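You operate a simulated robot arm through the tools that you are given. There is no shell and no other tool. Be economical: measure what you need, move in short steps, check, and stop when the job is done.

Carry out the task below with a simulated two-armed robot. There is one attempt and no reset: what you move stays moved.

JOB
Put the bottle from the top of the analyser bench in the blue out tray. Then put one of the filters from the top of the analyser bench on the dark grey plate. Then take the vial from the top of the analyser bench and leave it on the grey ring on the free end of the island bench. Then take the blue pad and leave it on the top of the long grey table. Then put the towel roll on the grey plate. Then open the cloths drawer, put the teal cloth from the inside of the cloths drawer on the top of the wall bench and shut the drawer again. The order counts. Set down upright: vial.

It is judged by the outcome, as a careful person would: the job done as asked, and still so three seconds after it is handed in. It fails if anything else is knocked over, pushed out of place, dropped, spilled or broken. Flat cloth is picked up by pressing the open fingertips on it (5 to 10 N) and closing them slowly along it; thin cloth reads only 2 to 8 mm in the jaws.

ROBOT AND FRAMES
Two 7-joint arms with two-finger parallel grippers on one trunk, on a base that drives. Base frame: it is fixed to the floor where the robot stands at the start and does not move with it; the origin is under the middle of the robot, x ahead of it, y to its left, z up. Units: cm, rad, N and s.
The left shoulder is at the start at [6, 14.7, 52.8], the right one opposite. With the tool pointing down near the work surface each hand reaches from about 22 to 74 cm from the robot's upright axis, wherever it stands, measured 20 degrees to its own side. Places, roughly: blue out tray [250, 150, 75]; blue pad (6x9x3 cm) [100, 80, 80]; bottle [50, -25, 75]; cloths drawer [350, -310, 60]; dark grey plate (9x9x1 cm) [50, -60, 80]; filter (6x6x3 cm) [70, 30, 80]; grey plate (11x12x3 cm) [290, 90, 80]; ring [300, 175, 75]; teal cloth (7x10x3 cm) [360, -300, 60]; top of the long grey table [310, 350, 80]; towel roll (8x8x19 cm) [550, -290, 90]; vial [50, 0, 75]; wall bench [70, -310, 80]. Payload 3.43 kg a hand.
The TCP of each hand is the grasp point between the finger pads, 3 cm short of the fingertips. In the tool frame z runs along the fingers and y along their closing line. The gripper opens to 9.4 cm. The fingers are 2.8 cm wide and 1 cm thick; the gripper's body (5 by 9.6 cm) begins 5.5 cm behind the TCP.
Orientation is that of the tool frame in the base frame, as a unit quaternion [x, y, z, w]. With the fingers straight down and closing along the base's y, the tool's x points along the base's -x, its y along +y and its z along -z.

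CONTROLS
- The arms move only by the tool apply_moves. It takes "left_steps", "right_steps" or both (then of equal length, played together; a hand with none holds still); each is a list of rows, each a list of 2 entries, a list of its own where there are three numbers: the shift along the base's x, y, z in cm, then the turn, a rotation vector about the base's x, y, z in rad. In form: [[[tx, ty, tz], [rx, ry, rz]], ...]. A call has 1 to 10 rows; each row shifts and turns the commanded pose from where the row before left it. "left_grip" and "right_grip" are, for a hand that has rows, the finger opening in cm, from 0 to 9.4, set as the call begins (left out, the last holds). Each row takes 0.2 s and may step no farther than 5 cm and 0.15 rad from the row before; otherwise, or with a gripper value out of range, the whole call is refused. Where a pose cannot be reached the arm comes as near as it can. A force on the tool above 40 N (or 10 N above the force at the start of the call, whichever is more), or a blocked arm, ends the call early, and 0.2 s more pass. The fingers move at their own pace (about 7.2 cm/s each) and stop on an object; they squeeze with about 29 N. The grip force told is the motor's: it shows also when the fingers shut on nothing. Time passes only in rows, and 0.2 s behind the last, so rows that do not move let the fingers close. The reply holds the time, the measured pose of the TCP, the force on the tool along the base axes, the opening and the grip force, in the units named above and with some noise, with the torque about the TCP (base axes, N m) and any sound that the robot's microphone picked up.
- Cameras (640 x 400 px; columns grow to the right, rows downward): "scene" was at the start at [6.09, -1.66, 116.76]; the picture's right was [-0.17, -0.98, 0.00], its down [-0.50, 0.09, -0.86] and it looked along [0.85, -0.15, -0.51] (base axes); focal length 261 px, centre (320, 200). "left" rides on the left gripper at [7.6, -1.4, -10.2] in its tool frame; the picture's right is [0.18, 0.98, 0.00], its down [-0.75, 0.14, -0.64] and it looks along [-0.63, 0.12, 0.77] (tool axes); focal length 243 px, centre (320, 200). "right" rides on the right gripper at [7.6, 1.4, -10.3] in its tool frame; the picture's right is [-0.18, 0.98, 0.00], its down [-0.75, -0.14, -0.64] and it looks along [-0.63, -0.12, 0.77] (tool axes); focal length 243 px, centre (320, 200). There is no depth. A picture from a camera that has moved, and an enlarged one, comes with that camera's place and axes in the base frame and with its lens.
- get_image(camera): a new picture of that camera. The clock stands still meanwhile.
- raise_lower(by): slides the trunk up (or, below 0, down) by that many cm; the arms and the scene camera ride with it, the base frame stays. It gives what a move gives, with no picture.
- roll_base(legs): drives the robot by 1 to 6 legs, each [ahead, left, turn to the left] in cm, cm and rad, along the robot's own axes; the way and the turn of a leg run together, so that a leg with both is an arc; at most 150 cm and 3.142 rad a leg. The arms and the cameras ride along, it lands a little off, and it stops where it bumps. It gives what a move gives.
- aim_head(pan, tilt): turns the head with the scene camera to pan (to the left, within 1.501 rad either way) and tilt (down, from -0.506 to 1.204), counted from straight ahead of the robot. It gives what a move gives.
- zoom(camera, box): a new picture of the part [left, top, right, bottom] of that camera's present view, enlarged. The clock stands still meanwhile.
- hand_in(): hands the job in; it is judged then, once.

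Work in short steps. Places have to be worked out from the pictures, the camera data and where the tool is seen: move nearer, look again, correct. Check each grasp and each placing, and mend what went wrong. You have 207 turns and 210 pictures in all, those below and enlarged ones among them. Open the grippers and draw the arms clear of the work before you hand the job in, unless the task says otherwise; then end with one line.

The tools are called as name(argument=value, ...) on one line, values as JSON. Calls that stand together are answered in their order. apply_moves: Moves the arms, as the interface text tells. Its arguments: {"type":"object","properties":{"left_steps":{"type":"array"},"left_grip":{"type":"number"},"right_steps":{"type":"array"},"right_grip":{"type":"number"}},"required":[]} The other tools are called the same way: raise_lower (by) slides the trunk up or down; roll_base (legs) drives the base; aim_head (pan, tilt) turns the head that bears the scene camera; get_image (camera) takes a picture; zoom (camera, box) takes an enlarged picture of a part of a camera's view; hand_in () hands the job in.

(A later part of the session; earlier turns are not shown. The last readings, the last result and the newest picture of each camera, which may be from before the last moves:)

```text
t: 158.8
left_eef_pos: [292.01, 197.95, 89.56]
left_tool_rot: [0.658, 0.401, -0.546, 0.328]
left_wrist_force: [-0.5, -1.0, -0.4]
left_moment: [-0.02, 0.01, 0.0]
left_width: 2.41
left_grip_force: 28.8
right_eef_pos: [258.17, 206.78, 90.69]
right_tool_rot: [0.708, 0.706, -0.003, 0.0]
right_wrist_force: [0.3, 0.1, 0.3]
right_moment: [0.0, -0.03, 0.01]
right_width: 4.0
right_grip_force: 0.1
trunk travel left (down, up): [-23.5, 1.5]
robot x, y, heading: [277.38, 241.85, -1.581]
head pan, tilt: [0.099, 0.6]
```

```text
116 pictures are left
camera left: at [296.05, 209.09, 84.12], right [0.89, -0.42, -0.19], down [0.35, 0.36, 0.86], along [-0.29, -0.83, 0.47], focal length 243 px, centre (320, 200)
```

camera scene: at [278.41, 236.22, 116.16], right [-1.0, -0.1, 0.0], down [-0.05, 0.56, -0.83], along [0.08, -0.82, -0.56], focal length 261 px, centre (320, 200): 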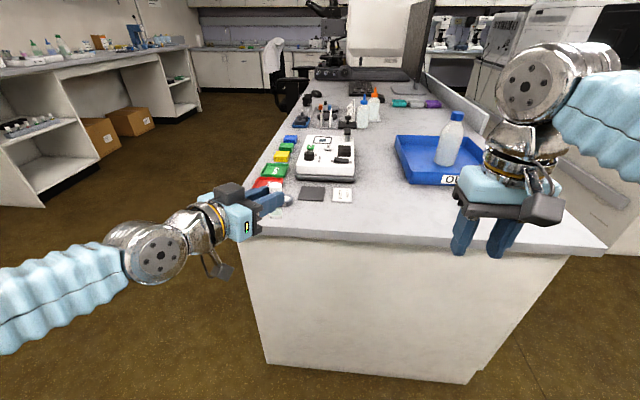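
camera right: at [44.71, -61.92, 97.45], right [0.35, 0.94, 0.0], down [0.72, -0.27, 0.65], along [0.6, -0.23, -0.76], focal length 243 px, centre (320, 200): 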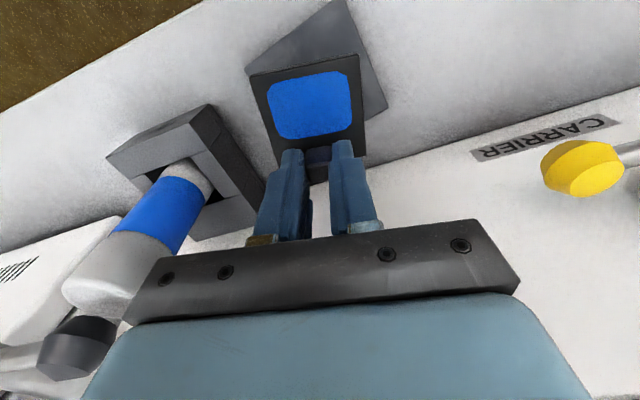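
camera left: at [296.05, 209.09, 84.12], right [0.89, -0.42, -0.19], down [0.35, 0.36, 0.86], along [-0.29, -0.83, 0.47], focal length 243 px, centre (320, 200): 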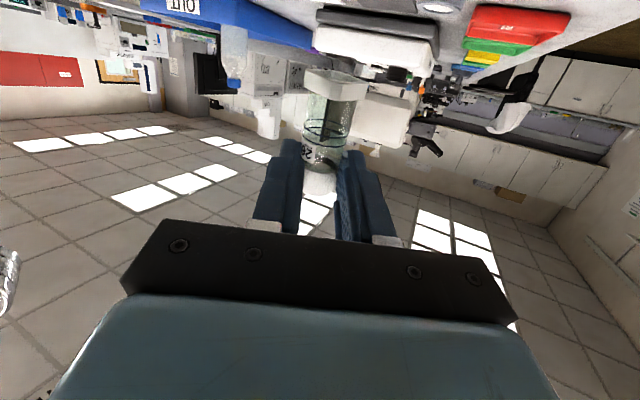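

Add the last 0.07 rad, move over the free bench near the end edge, down to z 84, and check.

apply_moves(left_steps=[[[-0.5, -2, 0], [-0.062, 0.032, 0]], [[-1, -4, 0], [0, 0, 0]], [[-1, -4, -1.5], [0, 0, 0]], [[-0.4, 0, -2], [0, 0, 0]], [[0, 0, -2], [0, 0, 0]]])

zoom(camera="scene", box=[210, 160, 350, 270])

get_image(camera="left")

```text
t: 160.0
left_eef_pos: [289.01, 187.88, 84.14]
left_tool_rot: [0.64, 0.39, -0.567, 0.342]
left_wrist_force: [1.0, 0.3, 0.2]
left_moment: [0.08, 0.0, 0.0]
left_width: 2.45
left_grip_force: 29.2
right_eef_pos: [258.16, 206.72, 90.7]
right_tool_rot: [0.708, 0.707, -0.003, -0.001]
right_wrist_force: [0.1, 0.2, 0.1]
right_moment: [0.02, -0.01, -0.01]
right_width: 4.0
right_grip_force: 0.2
trunk travel left (down, up): [-23.5, 1.5]
robot x, y, heading: [277.64, 242.29, -1.571]
head pan, tilt: [0.099, 0.6]
```

```text
3.64 times, centred on (280, 215) of scene
camera zoom: at [278.41, 236.22, 116.16], right [-1.0, -0.1, 0.0], down [-0.05, 0.56, -0.83], along [0.08, -0.82, -0.56], focal length 948 px, centre (466, 146)
```

zoom: 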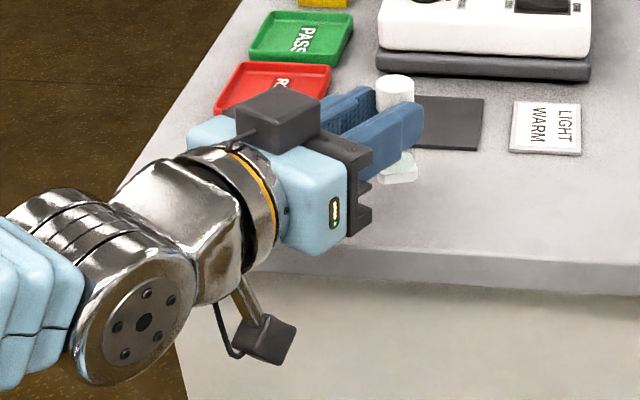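

```text
114 pictures are left
camera left: at [292.88, 198.61, 77.86], right [0.88, -0.43, -0.19], down [0.38, 0.42, 0.83], along [-0.28, -0.8, 0.53], focal length 243 px, centre (320, 200)
```

left: 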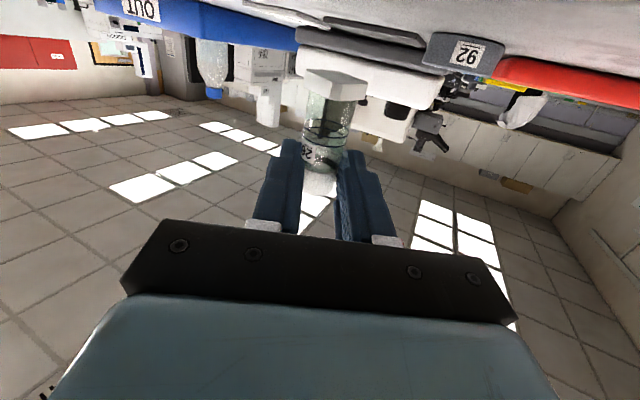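

Vial upright, the hand's camera hangs outside the bench edge. Creep down to contact.

apply_moves(left_steps=[[[0, 0, -0.8], [0, 0, 0]], [[0, 0, -0.6], [0, 0, 0]]])

apply_moves(left_steps=[[[0, 0, -0.25], [0, 0, 0]], [[0, 0, 0], [0, 0, 0]]])

zoom(camera="scene", box=[260, 160, 340, 230])

```text
t: 160.6
left_eef_pos: [289.05, 188.03, 82.66]
left_tool_rot: [0.64, 0.391, -0.567, 0.342]
left_wrist_force: [0.2, -0.5, -0.3]
left_moment: [-0.01, -0.02, 0.02]
left_width: 2.42
left_grip_force: 29.0
right_eef_pos: [258.15, 206.71, 90.67]
right_tool_rot: [0.708, 0.706, -0.002, 0.0]
right_wrist_force: [0.0, -0.6, -0.3]
right_moment: [0.02, -0.01, -0.02]
right_width: 4.0
right_grip_force: 0.1
trunk travel left (down, up): [-23.5, 1.5]
robot x, y, heading: [277.33, 242.08, -1.572]
head pan, tilt: [0.099, 0.6]
```

```text
t: 161.2
left_eef_pos: [289.08, 187.88, 82.51]
left_tool_rot: [0.64, 0.39, -0.567, 0.342]
left_wrist_force: [-0.2, -0.3, -0.5]
left_moment: [-0.01, 0.0, -0.03]
left_width: 2.4
left_grip_force: 28.9
right_eef_pos: [258.13, 206.64, 90.65]
right_tool_rot: [0.708, 0.706, -0.003, -0.001]
right_wrist_force: [0.6, -0.1, 0.3]
right_moment: [-0.01, 0.03, 0.0]
right_width: 4.0
right_grip_force: 0.1
trunk travel left (down, up): [-23.5, 1.5]
robot x, y, heading: [277.46, 242.06, -1.576]
head pan, tilt: [0.099, 0.6]
```

```text
5.71 times, centred on (300, 195) of scene
camera zoom: at [278.41, 236.21, 116.16], right [-1.0, -0.1, 0.0], down [-0.05, 0.56, -0.82], along [0.08, -0.82, -0.57], focal length 1490 px, centre (434, 229)
```

zoom: 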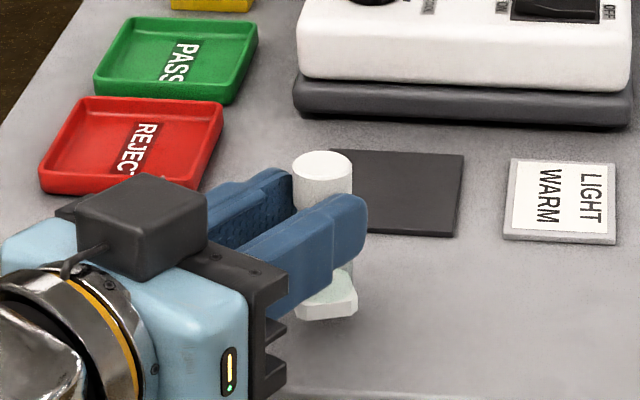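

apply_moves(left_steps=[[[0, 0, -0.25], [0, 0, 0]], [[0, 0, -0.25], [0, 0, 0]]])

apply_moves(left_steps=[[[0, 0, -0.2], [0, 0, 0]], [[0, 0, 0], [0, 0, 0]]])

```text
t: 161.8
left_eef_pos: [289.06, 187.98, 82.01]
left_tool_rot: [0.639, 0.39, -0.567, 0.342]
left_wrist_force: [-0.5, 1.0, -0.5]
left_moment: [0.0, 0.0, 0.0]
left_width: 2.37
left_grip_force: 29.2
right_eef_pos: [258.15, 206.68, 90.85]
right_tool_rot: [0.708, 0.706, -0.003, -0.001]
right_wrist_force: [0.5, 0.6, -0.2]
right_moment: [0.02, 0.0, 0.0]
right_width: 4.02
right_grip_force: 0.0
trunk travel left (down, up): [-23.5, 1.5]
robot x, y, heading: [277.27, 242.15, -1.57]
head pan, tilt: [0.099, 0.6]
```

```text
t: 162.4
left_eef_pos: [288.95, 187.98, 81.83]
left_tool_rot: [0.64, 0.39, -0.566, 0.342]
left_wrist_force: [1.0, 0.1, 0.9]
left_moment: [0.03, 0.0, 0.01]
left_width: 2.36
left_grip_force: 28.3
right_eef_pos: [258.13, 206.84, 90.64]
right_tool_rot: [0.708, 0.706, -0.003, -0.001]
right_wrist_force: [-0.9, -0.4, 0.3]
right_moment: [0.02, 0.0, 0.0]
right_width: 4.0
right_grip_force: 0.0
trunk travel left (down, up): [-23.5, 1.5]
robot x, y, heading: [277.03, 242.28, -1.573]
head pan, tilt: [0.099, 0.6]
```

apply_moves(left_steps=[[[0, 0, -0.2], [0, 0, 0]], [[0, 0, 0], [0, 0, 0]]])

apply_moves(left_steps=[[[0, 0, -0.2], [0, 0, 0]], [[0, 0, 0], [0, 0, 0]]])

zoom(camera="scene", box=[260, 160, 340, 230])

```text
t: 163.0
left_eef_pos: [289.21, 187.84, 81.53]
left_tool_rot: [0.64, 0.391, -0.566, 0.342]
left_wrist_force: [0.0, 0.5, 0.4]
left_moment: [0.02, 0.0, 0.01]
left_width: 2.36
left_grip_force: 29.0
right_eef_pos: [258.21, 206.8, 90.72]
right_tool_rot: [0.707, 0.707, -0.003, 0.0]
right_wrist_force: [0.8, -0.2, -0.1]
right_moment: [0.0, 0.02, 0.01]
right_width: 4.02
right_grip_force: 0.0
trunk travel left (down, up): [-23.5, 1.5]
robot x, y, heading: [277.36, 242.23, -1.574]
head pan, tilt: [0.099, 0.6]
```

```text
t: 163.6
left_eef_pos: [289.27, 187.98, 81.41]
left_tool_rot: [0.64, 0.39, -0.567, 0.342]
left_wrist_force: [0.0, -0.1, -0.1]
left_moment: [0.01, 0.0, 0.02]
left_width: 2.38
left_grip_force: 29.2
right_eef_pos: [258.2, 206.78, 90.79]
right_tool_rot: [0.708, 0.706, -0.003, -0.001]
right_wrist_force: [0.7, 0.0, 0.5]
right_moment: [0.0, -0.01, -0.04]
right_width: 4.0
right_grip_force: 0.0
trunk travel left (down, up): [-23.5, 1.5]
robot x, y, heading: [277.33, 242.17, -1.577]
head pan, tilt: [0.099, 0.6]
```

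```text
5.71 times, centred on (300, 195) of scene
camera zoom: at [278.41, 236.21, 116.16], right [-1.0, -0.1, 0.0], down [-0.05, 0.56, -0.82], along [0.08, -0.82, -0.57], focal length 1490 px, centre (434, 229)
```

zoom: 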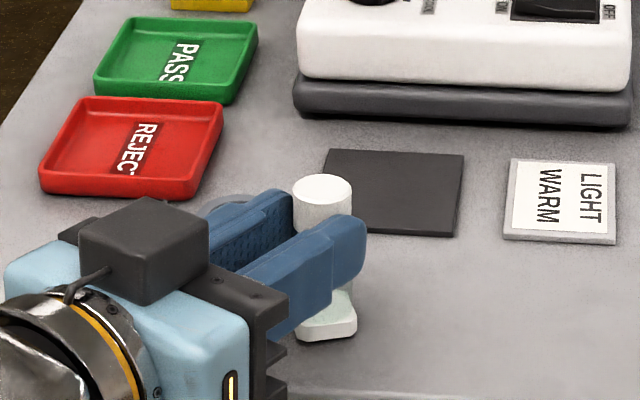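

apply_moves(left_steps=[[[0, 0, -0.2], [0, 0, 0]], [[0, 0, 0], [0, 0, 0]]])

apply_moves(left_steps=[[[0, 0, -0.2], [0, 0, 0]], [[0, 0, 0], [0, 0, 0]]])

```text
t: 164.2
left_eef_pos: [289.13, 187.98, 81.25]
left_tool_rot: [0.639, 0.39, -0.568, 0.343]
left_wrist_force: [-0.4, -0.5, 8.0]
left_moment: [-0.31, 0.25, -0.13]
left_width: 2.37
left_grip_force: 28.8
right_eef_pos: [258.25, 206.72, 90.64]
right_tool_rot: [0.708, 0.706, -0.003, -0.001]
right_wrist_force: [-0.4, 0.0, 1.0]
right_moment: [-0.01, 0.0, 0.02]
right_width: 4.0
right_grip_force: 0.0
trunk travel left (down, up): [-23.5, 1.5]
robot x, y, heading: [277.2, 242.38, -1.577]
head pan, tilt: [0.099, 0.6]
```

```text
t: 164.8
left_eef_pos: [288.97, 188.01, 81.0]
left_tool_rot: [0.639, 0.389, -0.568, 0.343]
left_wrist_force: [-1.4, -2.4, 13.5]
left_moment: [-0.63, 0.36, 0.02]
left_width: 2.39
left_grip_force: 28.6
right_eef_pos: [258.08, 206.8, 90.7]
right_tool_rot: [0.708, 0.707, -0.003, -0.001]
right_wrist_force: [0.7, 0.6, 0.4]
right_moment: [0.0, 0.01, -0.01]
right_width: 3.99
right_grip_force: 0.2
trunk travel left (down, up): [-23.5, 1.5]
robot x, y, heading: [277.26, 241.82, -1.57]
head pan, tilt: [0.099, 0.6]
```

Contact. Ease by 0.25, open, and back straight out along the finger direction.

apply_moves(left_steps=[[[0, 0, 0.25], [0, 0, 0]], [[0, 0, 0], [0, 0, 0]], [[0, 0, 0], [0, 0, 0]]], left_grip=5)

zoom(camera="scene", box=[260, 160, 340, 230])

```text
t: 165.6
left_eef_pos: [289.06, 187.92, 81.08]
left_tool_rot: [0.64, 0.391, -0.566, 0.342]
left_wrist_force: [0.4, -0.1, 0.4]
left_moment: [0.03, 0.04, 0.01]
left_width: 5.01
left_grip_force: 0.1
right_eef_pos: [258.11, 206.66, 90.71]
right_tool_rot: [0.708, 0.706, -0.003, -0.001]
right_wrist_force: [-0.2, -0.6, 0.7]
right_moment: [0.0, -0.02, -0.01]
right_width: 3.99
right_grip_force: 0.0
trunk travel left (down, up): [-23.5, 1.5]
robot x, y, heading: [277.06, 242.41, -1.574]
head pan, tilt: [0.099, 0.6]
```

```text
5.71 times, centred on (300, 195) of scene
camera zoom: at [278.41, 236.21, 116.16], right [-1.0, -0.1, 0.0], down [-0.05, 0.56, -0.83], along [0.08, -0.82, -0.56], focal length 1490 px, centre (434, 229)
```

zoom: 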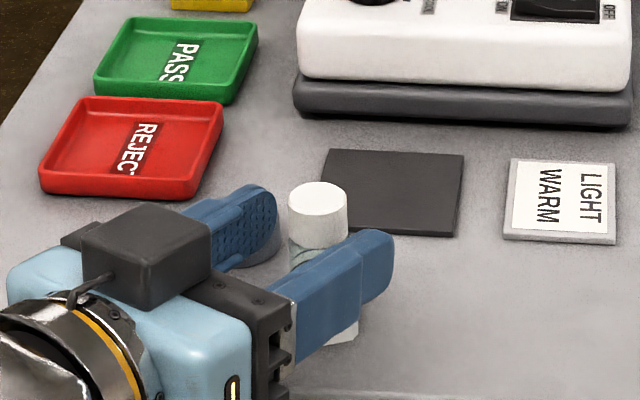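

Vial stands. Withdraw the hand and turn it back to pointing down.

apply_moves(left_steps=[[[0.9, 1.8, 0], [0, 0, 0]], [[1.8, 3.6, 0], [0, 0, 0]], [[1.8, 3.6, 0.5], [0, 0, 0]], [[0, 1, 3], [0, 0, 0]], [[0, 0, 3], [0.133, -0.0693, 0]], [[0, 0, 3], [0.133, -0.0693, 0]], [[0, 0, 1], [0.133, -0.0693, 0]], [[0, 0, 0], [0.133, -0.0693, 0]], [[0, 0, 0], [0.133, -0.0693, 0]], [[0, 0, 0], [0.133, -0.0693, 0]]])

apply_moves(left_steps=[[[0, 0, 0], [0.133, -0.0693, 0]], [[0, 0, 0], [0.133, -0.0693, 0]], [[0, 0, 0], [0.133, -0.0693, 0]], [[0, 0, 0], [0.09, -0.047, 0.12]], [[0, 0, 0], [0, 0, 0.12]], [[0, 0, 0], [0, 0, 0.12]], [[0, 0, 0], [0, 0, 0.12]]])

get_image(camera="scene")

```text
t: 167.8
left_eef_pos: [293.59, 198.16, 91.81]
left_tool_rot: [0.822, 0.501, -0.231, 0.139]
left_wrist_force: [-0.5, -0.3, -0.2]
left_moment: [0.0, 0.02, 0.01]
left_width: 5.0
left_grip_force: 0.0
right_eef_pos: [258.14, 206.63, 90.79]
right_tool_rot: [0.707, 0.707, -0.002, -0.001]
right_wrist_force: [0.4, 0.3, 0.0]
right_moment: [0.01, 0.04, -0.03]
right_width: 4.02
right_grip_force: 0.1
trunk travel left (down, up): [-23.5, 1.5]
robot x, y, heading: [277.51, 241.77, -1.571]
head pan, tilt: [0.099, 0.6]
```

```text
refused: row 4 steps farther than a row can; nothing moved
```

```text
110 pictures are left
camera scene: at [278.43, 236.23, 116.16], right [-1.0, -0.1, 0.0], down [-0.05, 0.56, -0.83], along [0.08, -0.82, -0.56], focal length 261 px, centre (320, 200)
```

scene: 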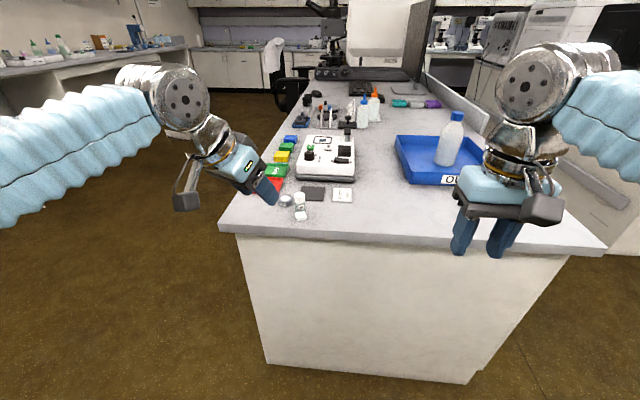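

Finish turning the hand down (0.546 rad left) and square it.

apply_moves(left_steps=[[[0, 0, 0], [0.121, -0.063, 0]], [[0, 0, 0], [0.121, -0.063, 0]], [[0, 0, 0], [0.121, -0.063, 0]], [[0, 0, 0], [0.121, -0.063, 0]], [[0, 0, 0], [0, 0, 0.12]], [[0, 0, 0], [0, 0, 0.12]], [[0, 0, 0], [0, 0, 0.12]], [[0, 0, 0], [0, 0, 0.12]]])

roll_base(legs=[[10, 0, 0]])

zoom(camera="scene", box=[230, 170, 350, 260])

get_image(camera="left")

```text
t: 169.6
left_eef_pos: [293.63, 197.89, 91.72]
left_tool_rot: [0.705, 0.709, -0.001, 0.001]
left_wrist_force: [-0.4, 0.5, 0.2]
left_moment: [0.02, 0.02, 0.03]
left_width: 4.99
left_grip_force: 0.1
right_eef_pos: [258.18, 206.69, 90.73]
right_tool_rot: [0.707, 0.707, -0.004, 0.0]
right_wrist_force: [-0.9, 0.3, -0.3]
right_moment: [-0.01, -0.01, -0.04]
right_width: 4.01
right_grip_force: 0.0
trunk travel left (down, up): [-23.5, 1.5]
robot x, y, heading: [277.33, 242.23, -1.573]
head pan, tilt: [0.099, 0.6]
```

```text
t: 170.7
left_eef_pos: [293.65, 188.0, 91.78]
left_tool_rot: [0.706, 0.708, -0.001, 0.0]
left_wrist_force: [-0.5, 0.0, 0.7]
left_moment: [-0.03, 0.05, 0.01]
left_width: 4.99
left_grip_force: 0.1
right_eef_pos: [258.06, 196.76, 90.68]
right_tool_rot: [0.708, 0.706, -0.004, -0.001]
right_wrist_force: [-1.1, -0.5, 0.2]
right_moment: [-0.01, 0.01, -0.02]
right_width: 3.98
right_grip_force: 0.1
trunk travel left (down, up): [-23.5, 1.5]
robot x, y, heading: [277.32, 232.24, -1.567]
head pan, tilt: [0.099, 0.6]
```

```text
4.44 times, centred on (290, 215) of scene
camera zoom: at [278.39, 226.18, 116.16], right [-1.0, -0.1, 0.0], down [-0.05, 0.56, -0.83], along [0.08, -0.82, -0.56], focal length 1158 px, centre (453, 133)
```

zoom: 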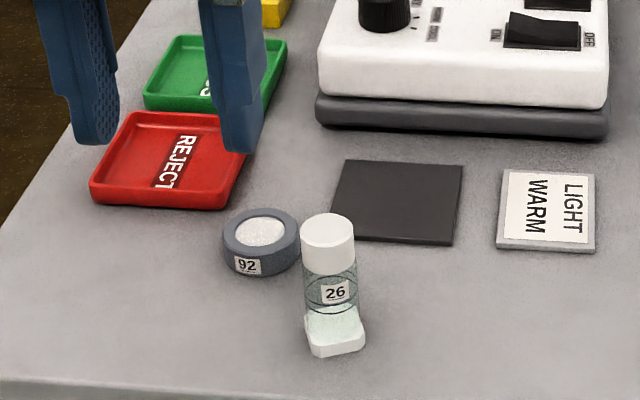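

```text
108 pictures are left
camera left: at [292.2, 195.72, 102.06], right [0.98, 0.19, 0.0], down [0.15, -0.75, 0.64], along [0.12, -0.63, -0.77], focal length 243 px, centre (320, 200)
```

left: 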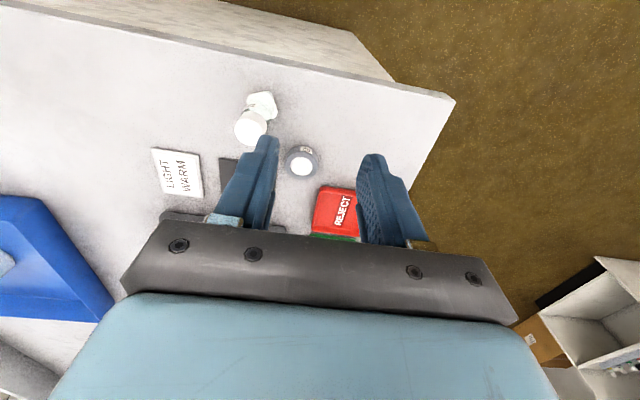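

Vial stands upright at about (288.1, 186.4), cap top z ≈ 83.2; ring centre (292.9, 180.4). Move the hand over it for a top grip.

apply_moves(left_steps=[[[-2.8, -0.8, -1], [0, 0, 0]], [[-2.75, -0.8, -1.5], [0, 0, 0]]], left_grip=5)

get_image(camera="left")

zoom(camera="scene", box=[230, 150, 370, 260])

```text
t: 171.3
left_eef_pos: [288.08, 186.33, 89.41]
left_tool_rot: [0.705, 0.709, -0.001, 0.001]
left_wrist_force: [0.4, 0.8, 0.6]
left_moment: [0.0, -0.01, -0.01]
left_width: 5.01
left_grip_force: 0.1
right_eef_pos: [258.21, 196.61, 90.7]
right_tool_rot: [0.708, 0.707, -0.003, 0.0]
right_wrist_force: [-0.4, 0.1, 0.0]
right_moment: [-0.02, 0.01, 0.02]
right_width: 3.99
right_grip_force: 0.0
trunk travel left (down, up): [-23.5, 1.5]
robot x, y, heading: [277.1, 232.35, -1.571]
head pan, tilt: [0.099, 0.6]
```

```text
107 pictures are left
camera left: at [286.63, 194.06, 99.72], right [0.98, 0.19, 0.0], down [0.15, -0.75, 0.64], along [0.12, -0.63, -0.77], focal length 243 px, centre (320, 200)
```

left: 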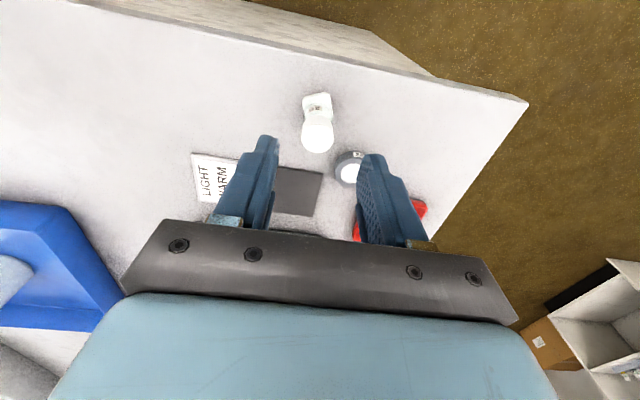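

```text
3.64 times, centred on (300, 205) of scene
camera zoom: at [278.4, 226.17, 116.16], right [-1.0, -0.1, 0.0], down [-0.05, 0.56, -0.83], along [0.08, -0.82, -0.56], focal length 948 px, centre (393, 182)
```

zoom: 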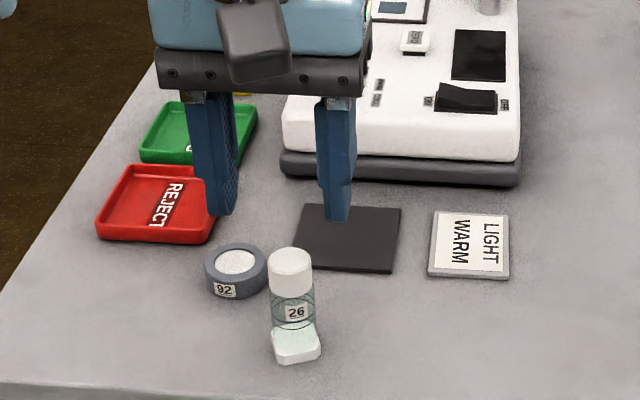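

Centred. Lower to z 81.8 and close.

apply_moves(left_steps=[[[0, 0, -2.5], [0, 0, 0]], [[0, 0, -2.5], [0, 0, 0]], [[0, 0, -2.6], [0, 0, 0]]])

apply_moves(left_steps=[[[0, 0, 0], [0, 0, 0]], [[0, 0, 0], [0, 0, 0]], [[0, 0, 0], [0, 0, 0]]], left_grip=1.8)

apply_moves(left_steps=[[[0, 0, 2], [0, 0, 0]], [[0, 0, 2], [0, 0, 0]]])

zoom(camera="left", box=[240, 80, 400, 220])

zoom(camera="scene", box=[230, 150, 370, 260])

```text
t: 172.1
left_eef_pos: [287.99, 186.39, 81.78]
left_tool_rot: [0.706, 0.709, -0.001, 0.001]
left_wrist_force: [0.2, -0.6, -0.1]
left_moment: [-0.03, -0.02, 0.0]
left_width: 5.01
left_grip_force: 0.0
right_eef_pos: [258.13, 196.71, 90.67]
right_tool_rot: [0.708, 0.706, -0.003, -0.001]
right_wrist_force: [0.2, 0.9, -0.4]
right_moment: [0.03, -0.02, 0.0]
right_width: 4.0
right_grip_force: 0.1
trunk travel left (down, up): [-23.5, 1.5]
robot x, y, heading: [277.41, 231.81, -1.573]
head pan, tilt: [0.099, 0.6]
```

```text
t: 172.9
left_eef_pos: [288.07, 186.43, 81.75]
left_tool_rot: [0.705, 0.709, -0.001, 0.0]
left_wrist_force: [0.0, 0.3, 1.1]
left_moment: [-0.04, -0.01, 0.0]
left_width: 2.43
left_grip_force: 28.8
right_eef_pos: [258.2, 196.69, 90.77]
right_tool_rot: [0.708, 0.706, -0.003, 0.0]
right_wrist_force: [0.1, 0.7, 0.2]
right_moment: [0.02, -0.03, 0.03]
right_width: 3.99
right_grip_force: 0.0
trunk travel left (down, up): [-23.5, 1.5]
robot x, y, heading: [277.53, 231.9, -1.575]
head pan, tilt: [0.099, 0.6]
```

```text
t: 173.5
left_eef_pos: [288.11, 186.26, 85.72]
left_tool_rot: [0.705, 0.709, -0.001, 0.001]
left_wrist_force: [0.0, 1.0, -0.6]
left_moment: [0.02, 0.02, 0.01]
left_width: 2.44
left_grip_force: 28.7
right_eef_pos: [258.18, 196.63, 90.68]
right_tool_rot: [0.708, 0.707, -0.003, -0.001]
right_wrist_force: [0.4, -0.3, 0.4]
right_moment: [-0.01, -0.02, -0.01]
right_width: 4.02
right_grip_force: 0.0
trunk travel left (down, up): [-23.5, 1.5]
robot x, y, heading: [277.25, 232.1, -1.571]
head pan, tilt: [0.099, 0.6]
```

```text
2.86 times, centred on (320, 150) of left
camera zoom: at [286.67, 194.18, 96.07], right [0.98, 0.19, 0.0], down [0.15, -0.75, 0.64], along [0.12, -0.63, -0.77], focal length 693 px, centre (320, 343)
```

zoom: 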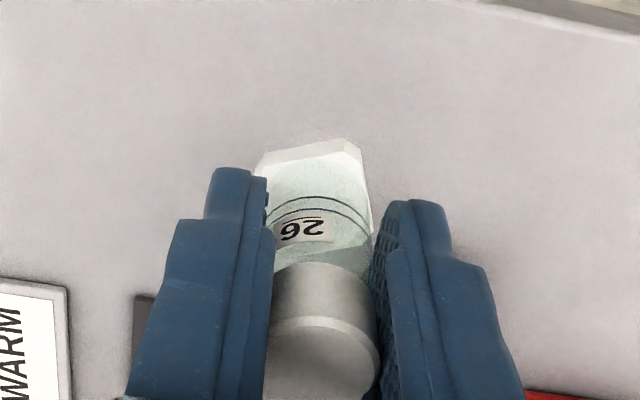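

```text
3.64 times, centred on (300, 205) of scene
camera zoom: at [278.39, 226.15, 116.16], right [-1.0, -0.1, 0.0], down [-0.05, 0.56, -0.82], along [0.08, -0.82, -0.57], focal length 948 px, centre (393, 182)
```

zoom: 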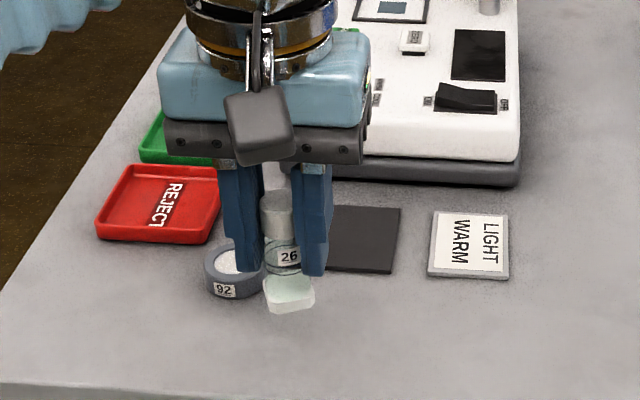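

Held; bottom is 5.35 cm below the TCP. Move over the ring at z 87 and check the alignment.

apply_moves(left_steps=[[[0, 0, 1.3], [0, 0, 0]], [[2.4, -2.9, 0], [0, 0, 0]], [[2.4, -2.95, 0], [0, 0, 0]], [[0, 0, -1.5], [0, 0, 0]]])

zoom(camera="left", box=[240, 60, 400, 200])

zoom(camera="scene", box=[230, 160, 350, 250])

```text
t: 174.5
left_eef_pos: [293.03, 180.46, 85.51]
left_tool_rot: [0.706, 0.709, -0.001, 0.0]
left_wrist_force: [-0.1, -1.0, -0.1]
left_moment: [0.03, 0.01, -0.01]
left_width: 2.43
left_grip_force: 28.8
right_eef_pos: [258.1, 196.61, 90.75]
right_tool_rot: [0.708, 0.706, -0.003, -0.001]
right_wrist_force: [0.1, -1.1, -0.4]
right_moment: [0.0, 0.01, 0.01]
right_width: 3.99
right_grip_force: 0.0
trunk travel left (down, up): [-23.5, 1.5]
robot x, y, heading: [277.25, 232.02, -1.569]
head pan, tilt: [0.099, 0.6]
```

```text
2.86 times, centred on (320, 130) of left
camera zoom: at [291.54, 188.31, 95.8], right [0.98, 0.19, 0.0], down [0.14, -0.75, 0.64], along [0.12, -0.63, -0.77], focal length 693 px, centre (320, 400)
```

zoom: 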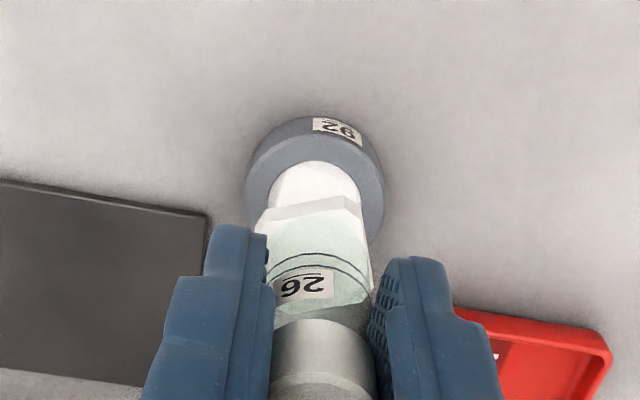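

```text
4.44 times, centred on (290, 205) of scene
camera zoom: at [278.39, 226.14, 116.16], right [-1.0, -0.1, 0.0], down [-0.05, 0.56, -0.82], along [0.08, -0.82, -0.57], focal length 1158 px, centre (453, 178)
```

zoom: 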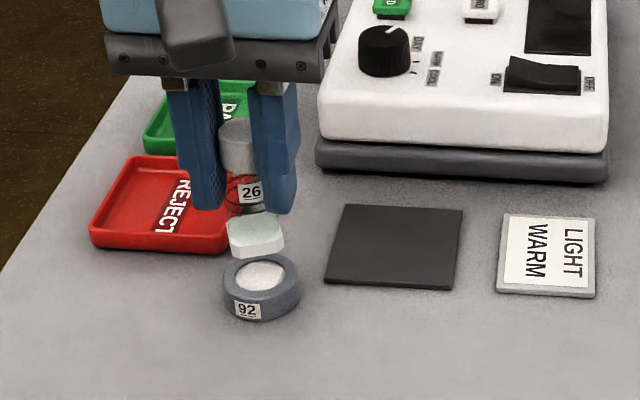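

Aligned. Lower 1.5 cm, then creep in 0.2 cm steps.

apply_moves(left_steps=[[[0, 0.1, -0.8], [0, 0, 0]], [[0, 0, -0.7], [0, 0, 0]]])

apply_moves(left_steps=[[[0, 0, -0.2], [0, 0, 0]], [[0, 0, 0], [0, 0, 0]]])

apply_moves(left_steps=[[[0, 0, -0.2], [0, 0, 0]], [[0, 0, 0], [0, 0, 0]]])

```text
t: 175.1
left_eef_pos: [292.92, 180.71, 84.09]
left_tool_rot: [0.705, 0.709, -0.001, 0.001]
left_wrist_force: [0.4, -0.6, 0.3]
left_moment: [0.01, -0.02, 0.02]
left_width: 2.42
left_grip_force: 29.5
right_eef_pos: [258.06, 196.65, 90.67]
right_tool_rot: [0.707, 0.707, -0.003, 0.0]
right_wrist_force: [0.7, 0.1, 0.0]
right_moment: [0.03, -0.01, 0.01]
right_width: 4.01
right_grip_force: 0.1
trunk travel left (down, up): [-23.5, 1.5]
robot x, y, heading: [277.6, 231.92, -1.572]
head pan, tilt: [0.099, 0.6]
```

```text
t: 175.7
left_eef_pos: [292.96, 180.6, 83.61]
left_tool_rot: [0.705, 0.709, -0.001, 0.0]
left_wrist_force: [0.0, -0.1, -0.5]
left_moment: [0.0, 0.0, -0.01]
left_width: 2.43
left_grip_force: 29.2
right_eef_pos: [258.24, 196.64, 90.78]
right_tool_rot: [0.708, 0.706, -0.003, -0.001]
right_wrist_force: [-0.1, 0.2, -0.4]
right_moment: [-0.02, 0.0, -0.01]
right_width: 3.99
right_grip_force: 0.0
trunk travel left (down, up): [-23.5, 1.5]
robot x, y, heading: [277.47, 232.13, -1.569]
head pan, tilt: [0.099, 0.6]
```

```text
t: 176.3
left_eef_pos: [292.99, 180.6, 83.44]
left_tool_rot: [0.705, 0.709, -0.002, 0.0]
left_wrist_force: [0.5, -0.5, -0.2]
left_moment: [0.0, -0.04, 0.0]
left_width: 2.43
left_grip_force: 28.7
right_eef_pos: [258.09, 196.67, 90.73]
right_tool_rot: [0.708, 0.706, -0.003, -0.001]
right_wrist_force: [0.2, 0.5, 0.0]
right_moment: [-0.01, -0.03, 0.0]
right_width: 3.96
right_grip_force: 0.1
trunk travel left (down, up): [-23.5, 1.5]
robot x, y, heading: [277.46, 232.13, -1.572]
head pan, tilt: [0.099, 0.6]
```

apply_moves(left_steps=[[[0, 0, -0.15], [0, 0, 0]], [[0, 0, 0], [0, 0, 0]]])

apply_moves(left_steps=[[[0, 0, -0.15], [0, 0, 0]], [[0, 0, 0], [0, 0, 0]]])

zoom(camera="scene", box=[240, 170, 320, 240])

```text
t: 176.9
left_eef_pos: [292.96, 180.55, 83.28]
left_tool_rot: [0.705, 0.709, -0.001, 0.001]
left_wrist_force: [0.1, 0.1, 0.1]
left_moment: [0.0, -0.02, 0.02]
left_width: 2.39
left_grip_force: 29.3
right_eef_pos: [258.24, 196.63, 90.82]
right_tool_rot: [0.708, 0.706, -0.003, 0.0]
right_wrist_force: [0.5, -1.1, 0.7]
right_moment: [-0.02, -0.01, 0.02]
right_width: 3.99
right_grip_force: 0.0
trunk travel left (down, up): [-23.5, 1.5]
robot x, y, heading: [277.02, 232.17, -1.569]
head pan, tilt: [0.099, 0.6]
```

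```text
t: 177.5
left_eef_pos: [292.91, 180.68, 83.24]
left_tool_rot: [0.706, 0.709, -0.002, 0.001]
left_wrist_force: [0.3, 0.4, 4.8]
left_moment: [-0.04, -0.04, -0.01]
left_width: 2.4
left_grip_force: 29.2
right_eef_pos: [258.17, 196.68, 90.69]
right_tool_rot: [0.708, 0.706, -0.003, -0.001]
right_wrist_force: [0.6, -0.4, 0.3]
right_moment: [-0.04, 0.02, -0.01]
right_width: 4.02
right_grip_force: 0.1
trunk travel left (down, up): [-23.5, 1.5]
robot x, y, heading: [277.27, 232.13, -1.576]
head pan, tilt: [0.099, 0.6]
```

```text
5.71 times, centred on (280, 205) of scene
camera zoom: at [278.38, 226.17, 116.16], right [-1.0, -0.1, 0.0], down [-0.05, 0.56, -0.83], along [0.08, -0.82, -0.56], focal length 1490 px, centre (549, 171)
```

zoom: 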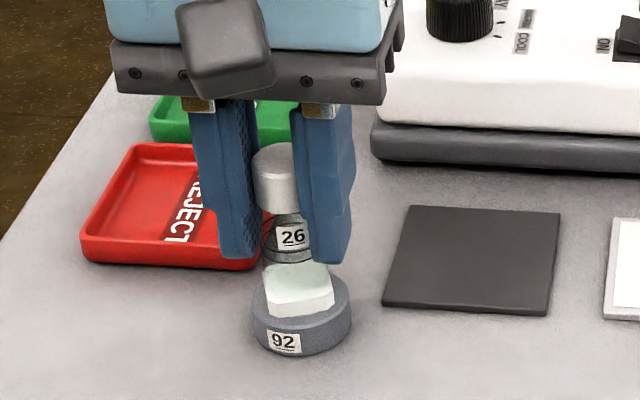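

Foot rests on the ring with light contact (4.8 N). Open in place.

apply_moves(left_steps=[[[0, 0, 0], [0, 0, 0]], [[0, 0, 0], [0, 0, 0]], [[0, 0, 0], [0, 0, 0]]], left_grip=5)

apply_moves(left_steps=[[[0, 0, 1], [0, 0, 0]], [[0, 0, 2.5], [0, 0, 0]], [[0, 0, 3], [0, 0, 0]], [[0, 4, 1], [0, 0, 0]], [[0, 4, 0], [0, 0, 0]], [[0, 4, 0], [0, 0, 0]]])

zoom(camera="scene", box=[240, 160, 340, 240])

```text
t: 178.3
left_eef_pos: [293.02, 180.53, 83.24]
left_tool_rot: [0.705, 0.709, -0.001, 0.001]
left_wrist_force: [0.7, -0.2, -1.3]
left_moment: [0.0, 0.01, -0.01]
left_width: 5.01
left_grip_force: 0.0
right_eef_pos: [258.2, 196.69, 90.83]
right_tool_rot: [0.708, 0.706, -0.002, 0.0]
right_wrist_force: [0.2, -0.4, 0.6]
right_moment: [0.03, 0.0, 0.01]
right_width: 3.98
right_grip_force: 0.1
trunk travel left (down, up): [-23.5, 1.5]
robot x, y, heading: [277.14, 232.09, -1.572]
head pan, tilt: [0.099, 0.6]
```

```text
t: 179.7
left_eef_pos: [292.97, 192.07, 90.63]
left_tool_rot: [0.705, 0.709, 0.0, 0.001]
left_wrist_force: [0.6, -0.3, 0.9]
left_moment: [0.01, -0.05, 0.05]
left_width: 5.0
left_grip_force: 0.0
right_eef_pos: [258.05, 196.66, 90.8]
right_tool_rot: [0.708, 0.706, -0.003, -0.001]
right_wrist_force: [0.5, 0.2, 0.4]
right_moment: [0.03, -0.02, -0.01]
right_width: 3.99
right_grip_force: 0.0
trunk travel left (down, up): [-23.5, 1.5]
robot x, y, heading: [277.35, 231.94, -1.574]
head pan, tilt: [0.099, 0.6]
```

```text
5.00 times, centred on (290, 200) of scene
camera zoom: at [278.38, 226.13, 116.16], right [-1.0, -0.1, 0.0], down [-0.05, 0.56, -0.82], along [0.08, -0.82, -0.57], focal length 1303 px, centre (470, 200)
```

zoom: 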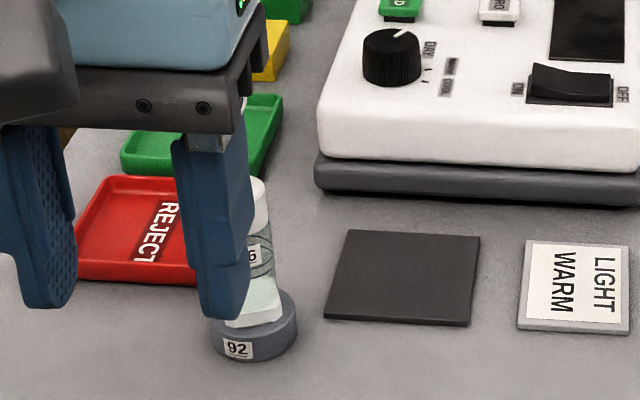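

The vial stands upright on the ring. Next the blue pad at the far-left of the analyser bench, near (106, 77). Drive back and sideways to face that bench end.

roll_base(legs=[[-12, 0, 0], [0, -85, 0], [0, -85, 0], [70, 0, 0]])

aim_head(pan=0, tilt=0.55)

get_image(camera="scene")

```text
t: 192.6
left_eef_pos: [118.95, 137.24, 90.7]
left_tool_rot: [0.717, 0.698, -0.001, 0.0]
left_wrist_force: [-0.1, -0.2, 0.5]
left_moment: [0.04, -0.05, 0.03]
left_width: 4.99
left_grip_force: 0.0
right_eef_pos: [84.26, 142.96, 90.71]
right_tool_rot: [0.719, 0.695, -0.003, 0.0]
right_wrist_force: [0.3, 0.3, -0.2]
right_moment: [-0.01, 0.0, 0.01]
right_width: 4.02
right_grip_force: 0.1
trunk travel left (down, up): [-23.5, 1.5]
robot x, y, heading: [104.52, 177.61, -1.607]
head pan, tilt: [0.099, 0.6]
```

```text
t: 193.2
left_eef_pos: [118.97, 137.34, 90.79]
left_tool_rot: [0.716, 0.698, -0.001, 0.001]
left_wrist_force: [-0.2, -0.3, 0.7]
left_moment: [0.0, -0.01, -0.01]
left_width: 4.99
left_grip_force: 0.1
right_eef_pos: [84.29, 142.82, 90.83]
right_tool_rot: [0.719, 0.695, -0.003, 0.0]
right_wrist_force: [0.0, 0.2, 1.1]
right_moment: [0.0, 0.03, 0.01]
right_width: 3.96
right_grip_force: 0.1
trunk travel left (down, up): [-23.5, 1.5]
robot x, y, heading: [104.56, 177.66, -1.606]
head pan, tilt: [0.0, 0.55]
```

```text
99 pictures are left
camera scene: at [104.65, 171.6, 116.61], right [-1.0, 0.03, 0.0], down [0.02, 0.52, -0.85], along [-0.03, -0.85, -0.52], focal length 261 px, centre (320, 200)
```

scene: 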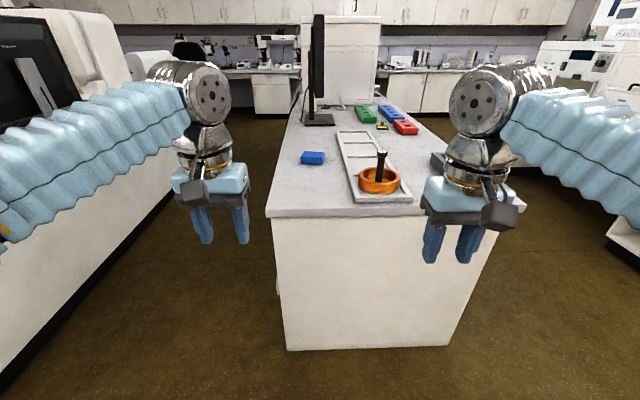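

The pad lies near (104, 77.4), long side along x. I'll reach it from behind the bench (facing −x) with the left hand, so its closing line suits the 6 cm side.

roll_base(legs=[[0, 60, 0.036], [22, 0, 0], [0, 0, -1.571], [0, 60, 0]])

aim_head(pan=0.1, tilt=0.6)

get_image(camera="scene")

```text
t: 204.7
left_eef_pos: [129.78, 76.44, 90.78]
left_tool_rot: [1.0, 0.03, 0.0, 0.0]
left_wrist_force: [0.7, 0.6, 0.7]
left_moment: [0.0, 0.01, -0.02]
left_width: 4.99
left_grip_force: 0.0
right_eef_pos: [132.35, 111.31, 90.66]
right_tool_rot: [1.0, 0.026, -0.002, -0.003]
right_wrist_force: [-0.3, 0.6, -0.2]
right_moment: [0.02, 0.0, 0.01]
right_width: 4.02
right_grip_force: 0.0
trunk travel left (down, up): [-23.5, 1.5]
robot x, y, heading: [168.59, 94.53, -3.092]
head pan, tilt: [0.0, 0.55]
```

```text
t: 205.4
left_eef_pos: [129.68, 76.27, 90.63]
left_tool_rot: [1.0, 0.029, 0.0, 0.0]
left_wrist_force: [0.3, -0.1, 0.2]
left_moment: [0.05, 0.01, -0.04]
left_width: 5.0
left_grip_force: 0.0
right_eef_pos: [132.39, 111.38, 90.72]
right_tool_rot: [1.0, 0.026, -0.002, -0.003]
right_wrist_force: [0.0, 0.2, -0.5]
right_moment: [-0.01, 0.0, 0.03]
right_width: 3.96
right_grip_force: 0.2
trunk travel left (down, up): [-23.5, 1.5]
robot x, y, heading: [168.68, 93.72, -3.089]
head pan, tilt: [0.099, 0.6]
```

```text
98 pictures are left
camera scene: at [163.21, 92.82, 116.16], right [-0.15, 0.99, 0.0], down [0.56, 0.09, -0.83], along [-0.82, -0.12, -0.56], focal length 261 px, centre (320, 200)
```

scene: 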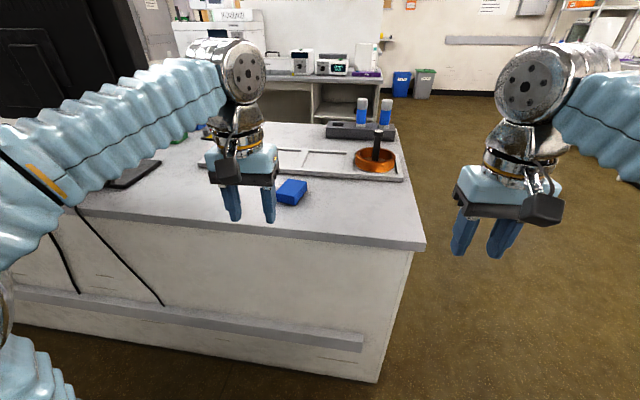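

Pad at about (104.6, 76.3). Drive 13 cm ahead and zoom on it.

roll_base(legs=[[13, 0, -0.05]])

zoom(camera="scene", box=[200, 150, 380, 270])

get_image(camera="left")

```text
t: 206.7
left_eef_pos: [115.79, 77.82, 90.74]
left_tool_rot: [1.0, 0.006, -0.002, 0.0]
left_wrist_force: [-0.9, 0.0, 1.0]
left_moment: [-0.01, 0.03, 0.04]
left_width: 4.94
left_grip_force: 0.1
right_eef_pos: [120.1, 112.65, 90.63]
right_tool_rot: [1.0, 0.002, -0.001, -0.003]
right_wrist_force: [1.2, 0.5, 0.7]
right_moment: [-0.03, 0.01, 0.03]
right_width: 3.99
right_grip_force: 0.1
trunk travel left (down, up): [-23.5, 1.5]
robot x, y, heading: [155.55, 93.47, -3.137]
head pan, tilt: [0.099, 0.6]
```

```text
3.33 times, centred on (290, 210) of scene
camera zoom: at [150.0, 92.74, 116.16], right [-0.1, 0.99, 0.0], down [0.56, 0.06, -0.83], along [-0.82, -0.08, -0.56], focal length 869 px, centre (420, 167)
```

zoom: 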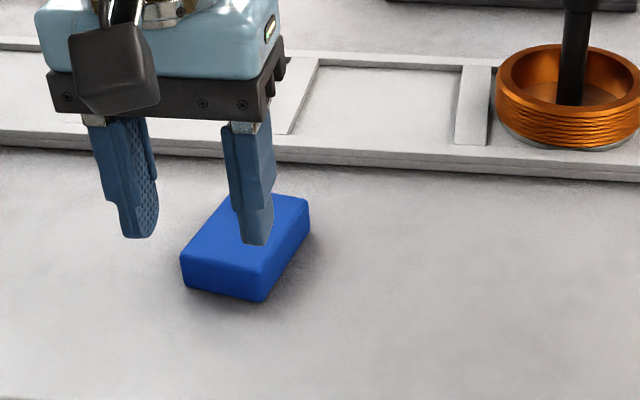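

```text
96 pictures are left
camera left: at [123.42, 79.52, 101.07], right [0.19, -0.98, 0.0], down [-0.75, -0.15, 0.64], along [-0.63, -0.13, -0.77], focal length 243 px, centre (320, 200)
```

left: 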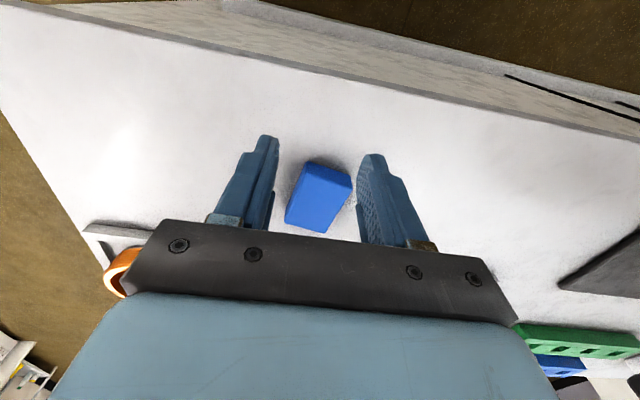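

Pad centre ≈ (105.4, 76.5), turned about −10°. Open wide, turn −0.18, move above and lower.

apply_moves(left_steps=[[[-3.5, -0.4, -0.5], [0, 0, -0.09]], [[-3.5, -0.4, -0.5], [0, 0, -0.09]], [[-3.4, -0.5, -0.7], [0, 0, 0]]], left_grip=9.4)

get_image(camera="left")

```text
t: 207.5
left_eef_pos: [105.0, 76.54, 89.08]
left_tool_rot: [0.996, -0.085, -0.002, 0.0]
left_wrist_force: [0.1, 0.1, -0.6]
left_moment: [0.01, 0.01, -0.05]
left_width: 9.42
left_grip_force: 0.1
right_eef_pos: [120.12, 112.7, 90.78]
right_tool_rot: [1.0, 0.001, -0.002, -0.002]
right_wrist_force: [0.9, -0.6, -0.6]
right_moment: [-0.01, -0.02, -0.03]
right_width: 4.01
right_grip_force: 0.2
trunk travel left (down, up): [-23.5, 1.5]
robot x, y, heading: [155.65, 93.51, -3.137]
head pan, tilt: [0.099, 0.6]
```

```text
95 pictures are left
camera left: at [112.84, 76.87, 99.4], right [0.02, -1.0, 0.0], down [-0.76, -0.01, 0.64], along [-0.64, -0.01, -0.77], focal length 243 px, centre (320, 200)
```

left: 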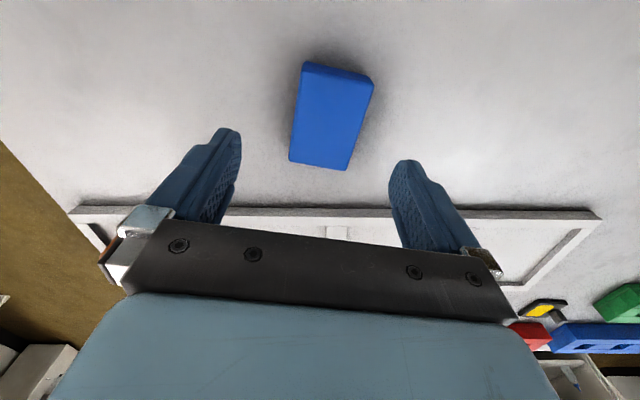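

Aligned; shift 0.7 cm in −y and lower to z 80.3.

apply_moves(left_steps=[[[0.2, -0.7, -2.5], [0, 0, 0]], [[0, 0, -3], [0, 0, 0]], [[0, 0, -3.2], [0, 0, 0]]])

apply_moves(left_steps=[[[0, 0, 0], [0, 0, 0]], [[0, 0, 0], [0, 0, 0]], [[0, 0, 0], [0, 0, 0]]], left_grip=4)

apply_moves(left_steps=[[[0, 0, 2.5], [0, 0, 0]], [[0, 0, 3], [0, 0, 0]], [[2, 0, 3], [0, 0, 0]], [[4, 0, 1], [0, 0, 0]], [[4, 0, 1], [0, 0, 0]], [[4, 0, 0.5], [0, 0, 0]]])

get_image(camera="left")

```text
t: 208.3
left_eef_pos: [105.4, 75.83, 79.79]
left_tool_rot: [0.997, -0.083, -0.002, 0.0]
left_wrist_force: [0.0, 0.0, -0.2]
left_moment: [-0.01, 0.0, 0.02]
left_width: 9.4
left_grip_force: 0.1
right_eef_pos: [120.14, 112.72, 90.73]
right_tool_rot: [1.0, 0.002, -0.001, -0.002]
right_wrist_force: [-0.2, -0.5, -0.1]
right_moment: [0.01, 0.04, 0.0]
right_width: 3.97
right_grip_force: 0.1
trunk travel left (down, up): [-23.5, 1.5]
robot x, y, heading: [155.92, 93.56, -3.138]
head pan, tilt: [0.099, 0.6]
```

```text
t: 209.1
left_eef_pos: [105.36, 75.97, 79.9]
left_tool_rot: [0.996, -0.084, -0.001, 0.0]
left_wrist_force: [0.5, -0.3, 0.4]
left_moment: [-0.03, 0.05, 0.02]
left_width: 5.82
left_grip_force: 29.0
right_eef_pos: [120.02, 112.71, 90.54]
right_tool_rot: [1.0, 0.001, -0.001, -0.003]
right_wrist_force: [0.0, 0.8, -0.5]
right_moment: [0.01, 0.02, -0.01]
right_width: 4.0
right_grip_force: 0.0
trunk travel left (down, up): [-23.5, 1.5]
robot x, y, heading: [155.78, 94.01, -3.142]
head pan, tilt: [0.099, 0.6]
```

```text
t: 210.5
left_eef_pos: [119.62, 76.31, 91.28]
left_tool_rot: [0.996, -0.084, 0.0, 0.0]
left_wrist_force: [0.0, -0.5, -1.1]
left_moment: [-0.03, -0.03, -0.04]
left_width: 5.84
left_grip_force: 29.4
right_eef_pos: [120.09, 112.73, 90.64]
right_tool_rot: [1.0, 0.002, -0.003, -0.003]
right_wrist_force: [0.0, -0.3, 0.3]
right_moment: [-0.01, -0.03, -0.01]
right_width: 3.99
right_grip_force: 0.0
trunk travel left (down, up): [-23.5, 1.5]
robot x, y, heading: [155.91, 93.73, -3.137]
head pan, tilt: [0.099, 0.6]
```

```text
94 pictures are left
camera left: at [127.34, 76.44, 101.62], right [0.02, -1.0, 0.0], down [-0.77, -0.01, 0.64], along [-0.64, -0.01, -0.77], focal length 243 px, centre (320, 200)
```

left: 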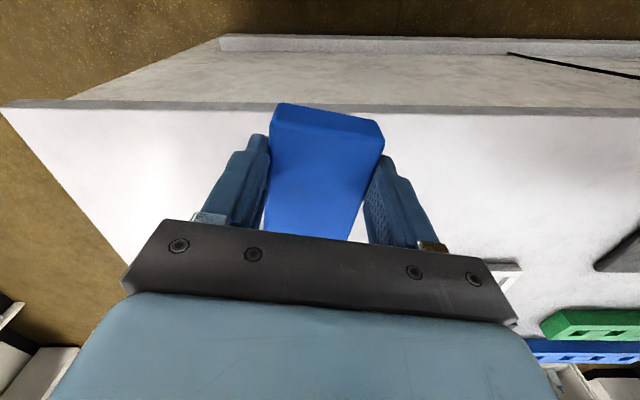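

Pad held (5.8 cm). Drive out of the corridor and turn to face the long grey table at the wall.

roll_base(legs=[[-8, 0, 0], [0, -142, 0], [0, 0, -1.571], [0, -135, 0]])

aim_head(pan=0, tilt=0.45)

get_image(camera="scene")

```text
t: 228.6
left_eef_pos: [284.67, 270.71, 91.41]
left_tool_rot: [-0.629, 0.777, 0.001, 0.001]
left_wrist_force: [-0.5, -0.2, -0.1]
left_moment: [-0.01, -0.02, -0.01]
left_width: 5.83
left_grip_force: 29.5
right_eef_pos: [321.03, 268.61, 90.73]
right_tool_rot: [-0.695, 0.719, 0.0, 0.003]
right_wrist_force: [0.8, -0.2, 0.0]
right_moment: [-0.01, 0.01, 0.04]
right_width: 4.01
right_grip_force: 0.0
trunk travel left (down, up): [-23.5, 1.5]
robot x, y, heading: [300.97, 234.11, 1.534]
head pan, tilt: [0.099, 0.6]
```

```text
t: 229.3
left_eef_pos: [284.54, 270.68, 91.36]
left_tool_rot: [-0.629, 0.777, 0.0, 0.001]
left_wrist_force: [0.7, -0.1, 0.3]
left_moment: [-0.01, -0.02, 0.0]
left_width: 5.84
left_grip_force: 28.8
right_eef_pos: [321.03, 268.64, 90.72]
right_tool_rot: [-0.694, 0.72, -0.001, 0.002]
right_wrist_force: [0.8, -0.6, -1.0]
right_moment: [-0.01, -0.01, -0.01]
right_width: 4.0
right_grip_force: 0.0
trunk travel left (down, up): [-23.5, 1.5]
robot x, y, heading: [300.63, 234.04, 1.538]
head pan, tilt: [0.0, 0.45]
```

```text
93 pictures are left
camera scene: at [301.11, 240.05, 117.51], right [1.0, -0.04, 0.0], down [-0.02, -0.44, -0.9], along [0.03, 0.9, -0.44], focal length 261 px, centre (320, 200)
```

scene: 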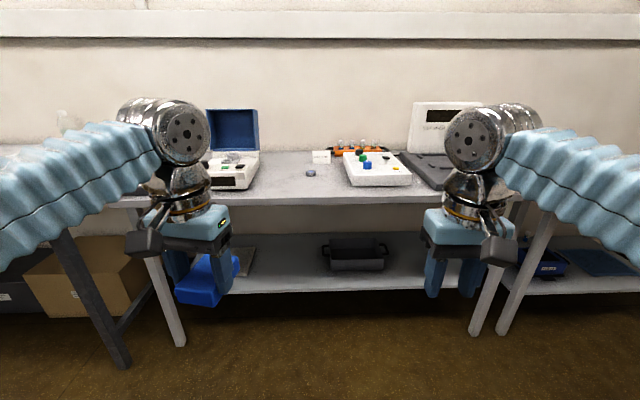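

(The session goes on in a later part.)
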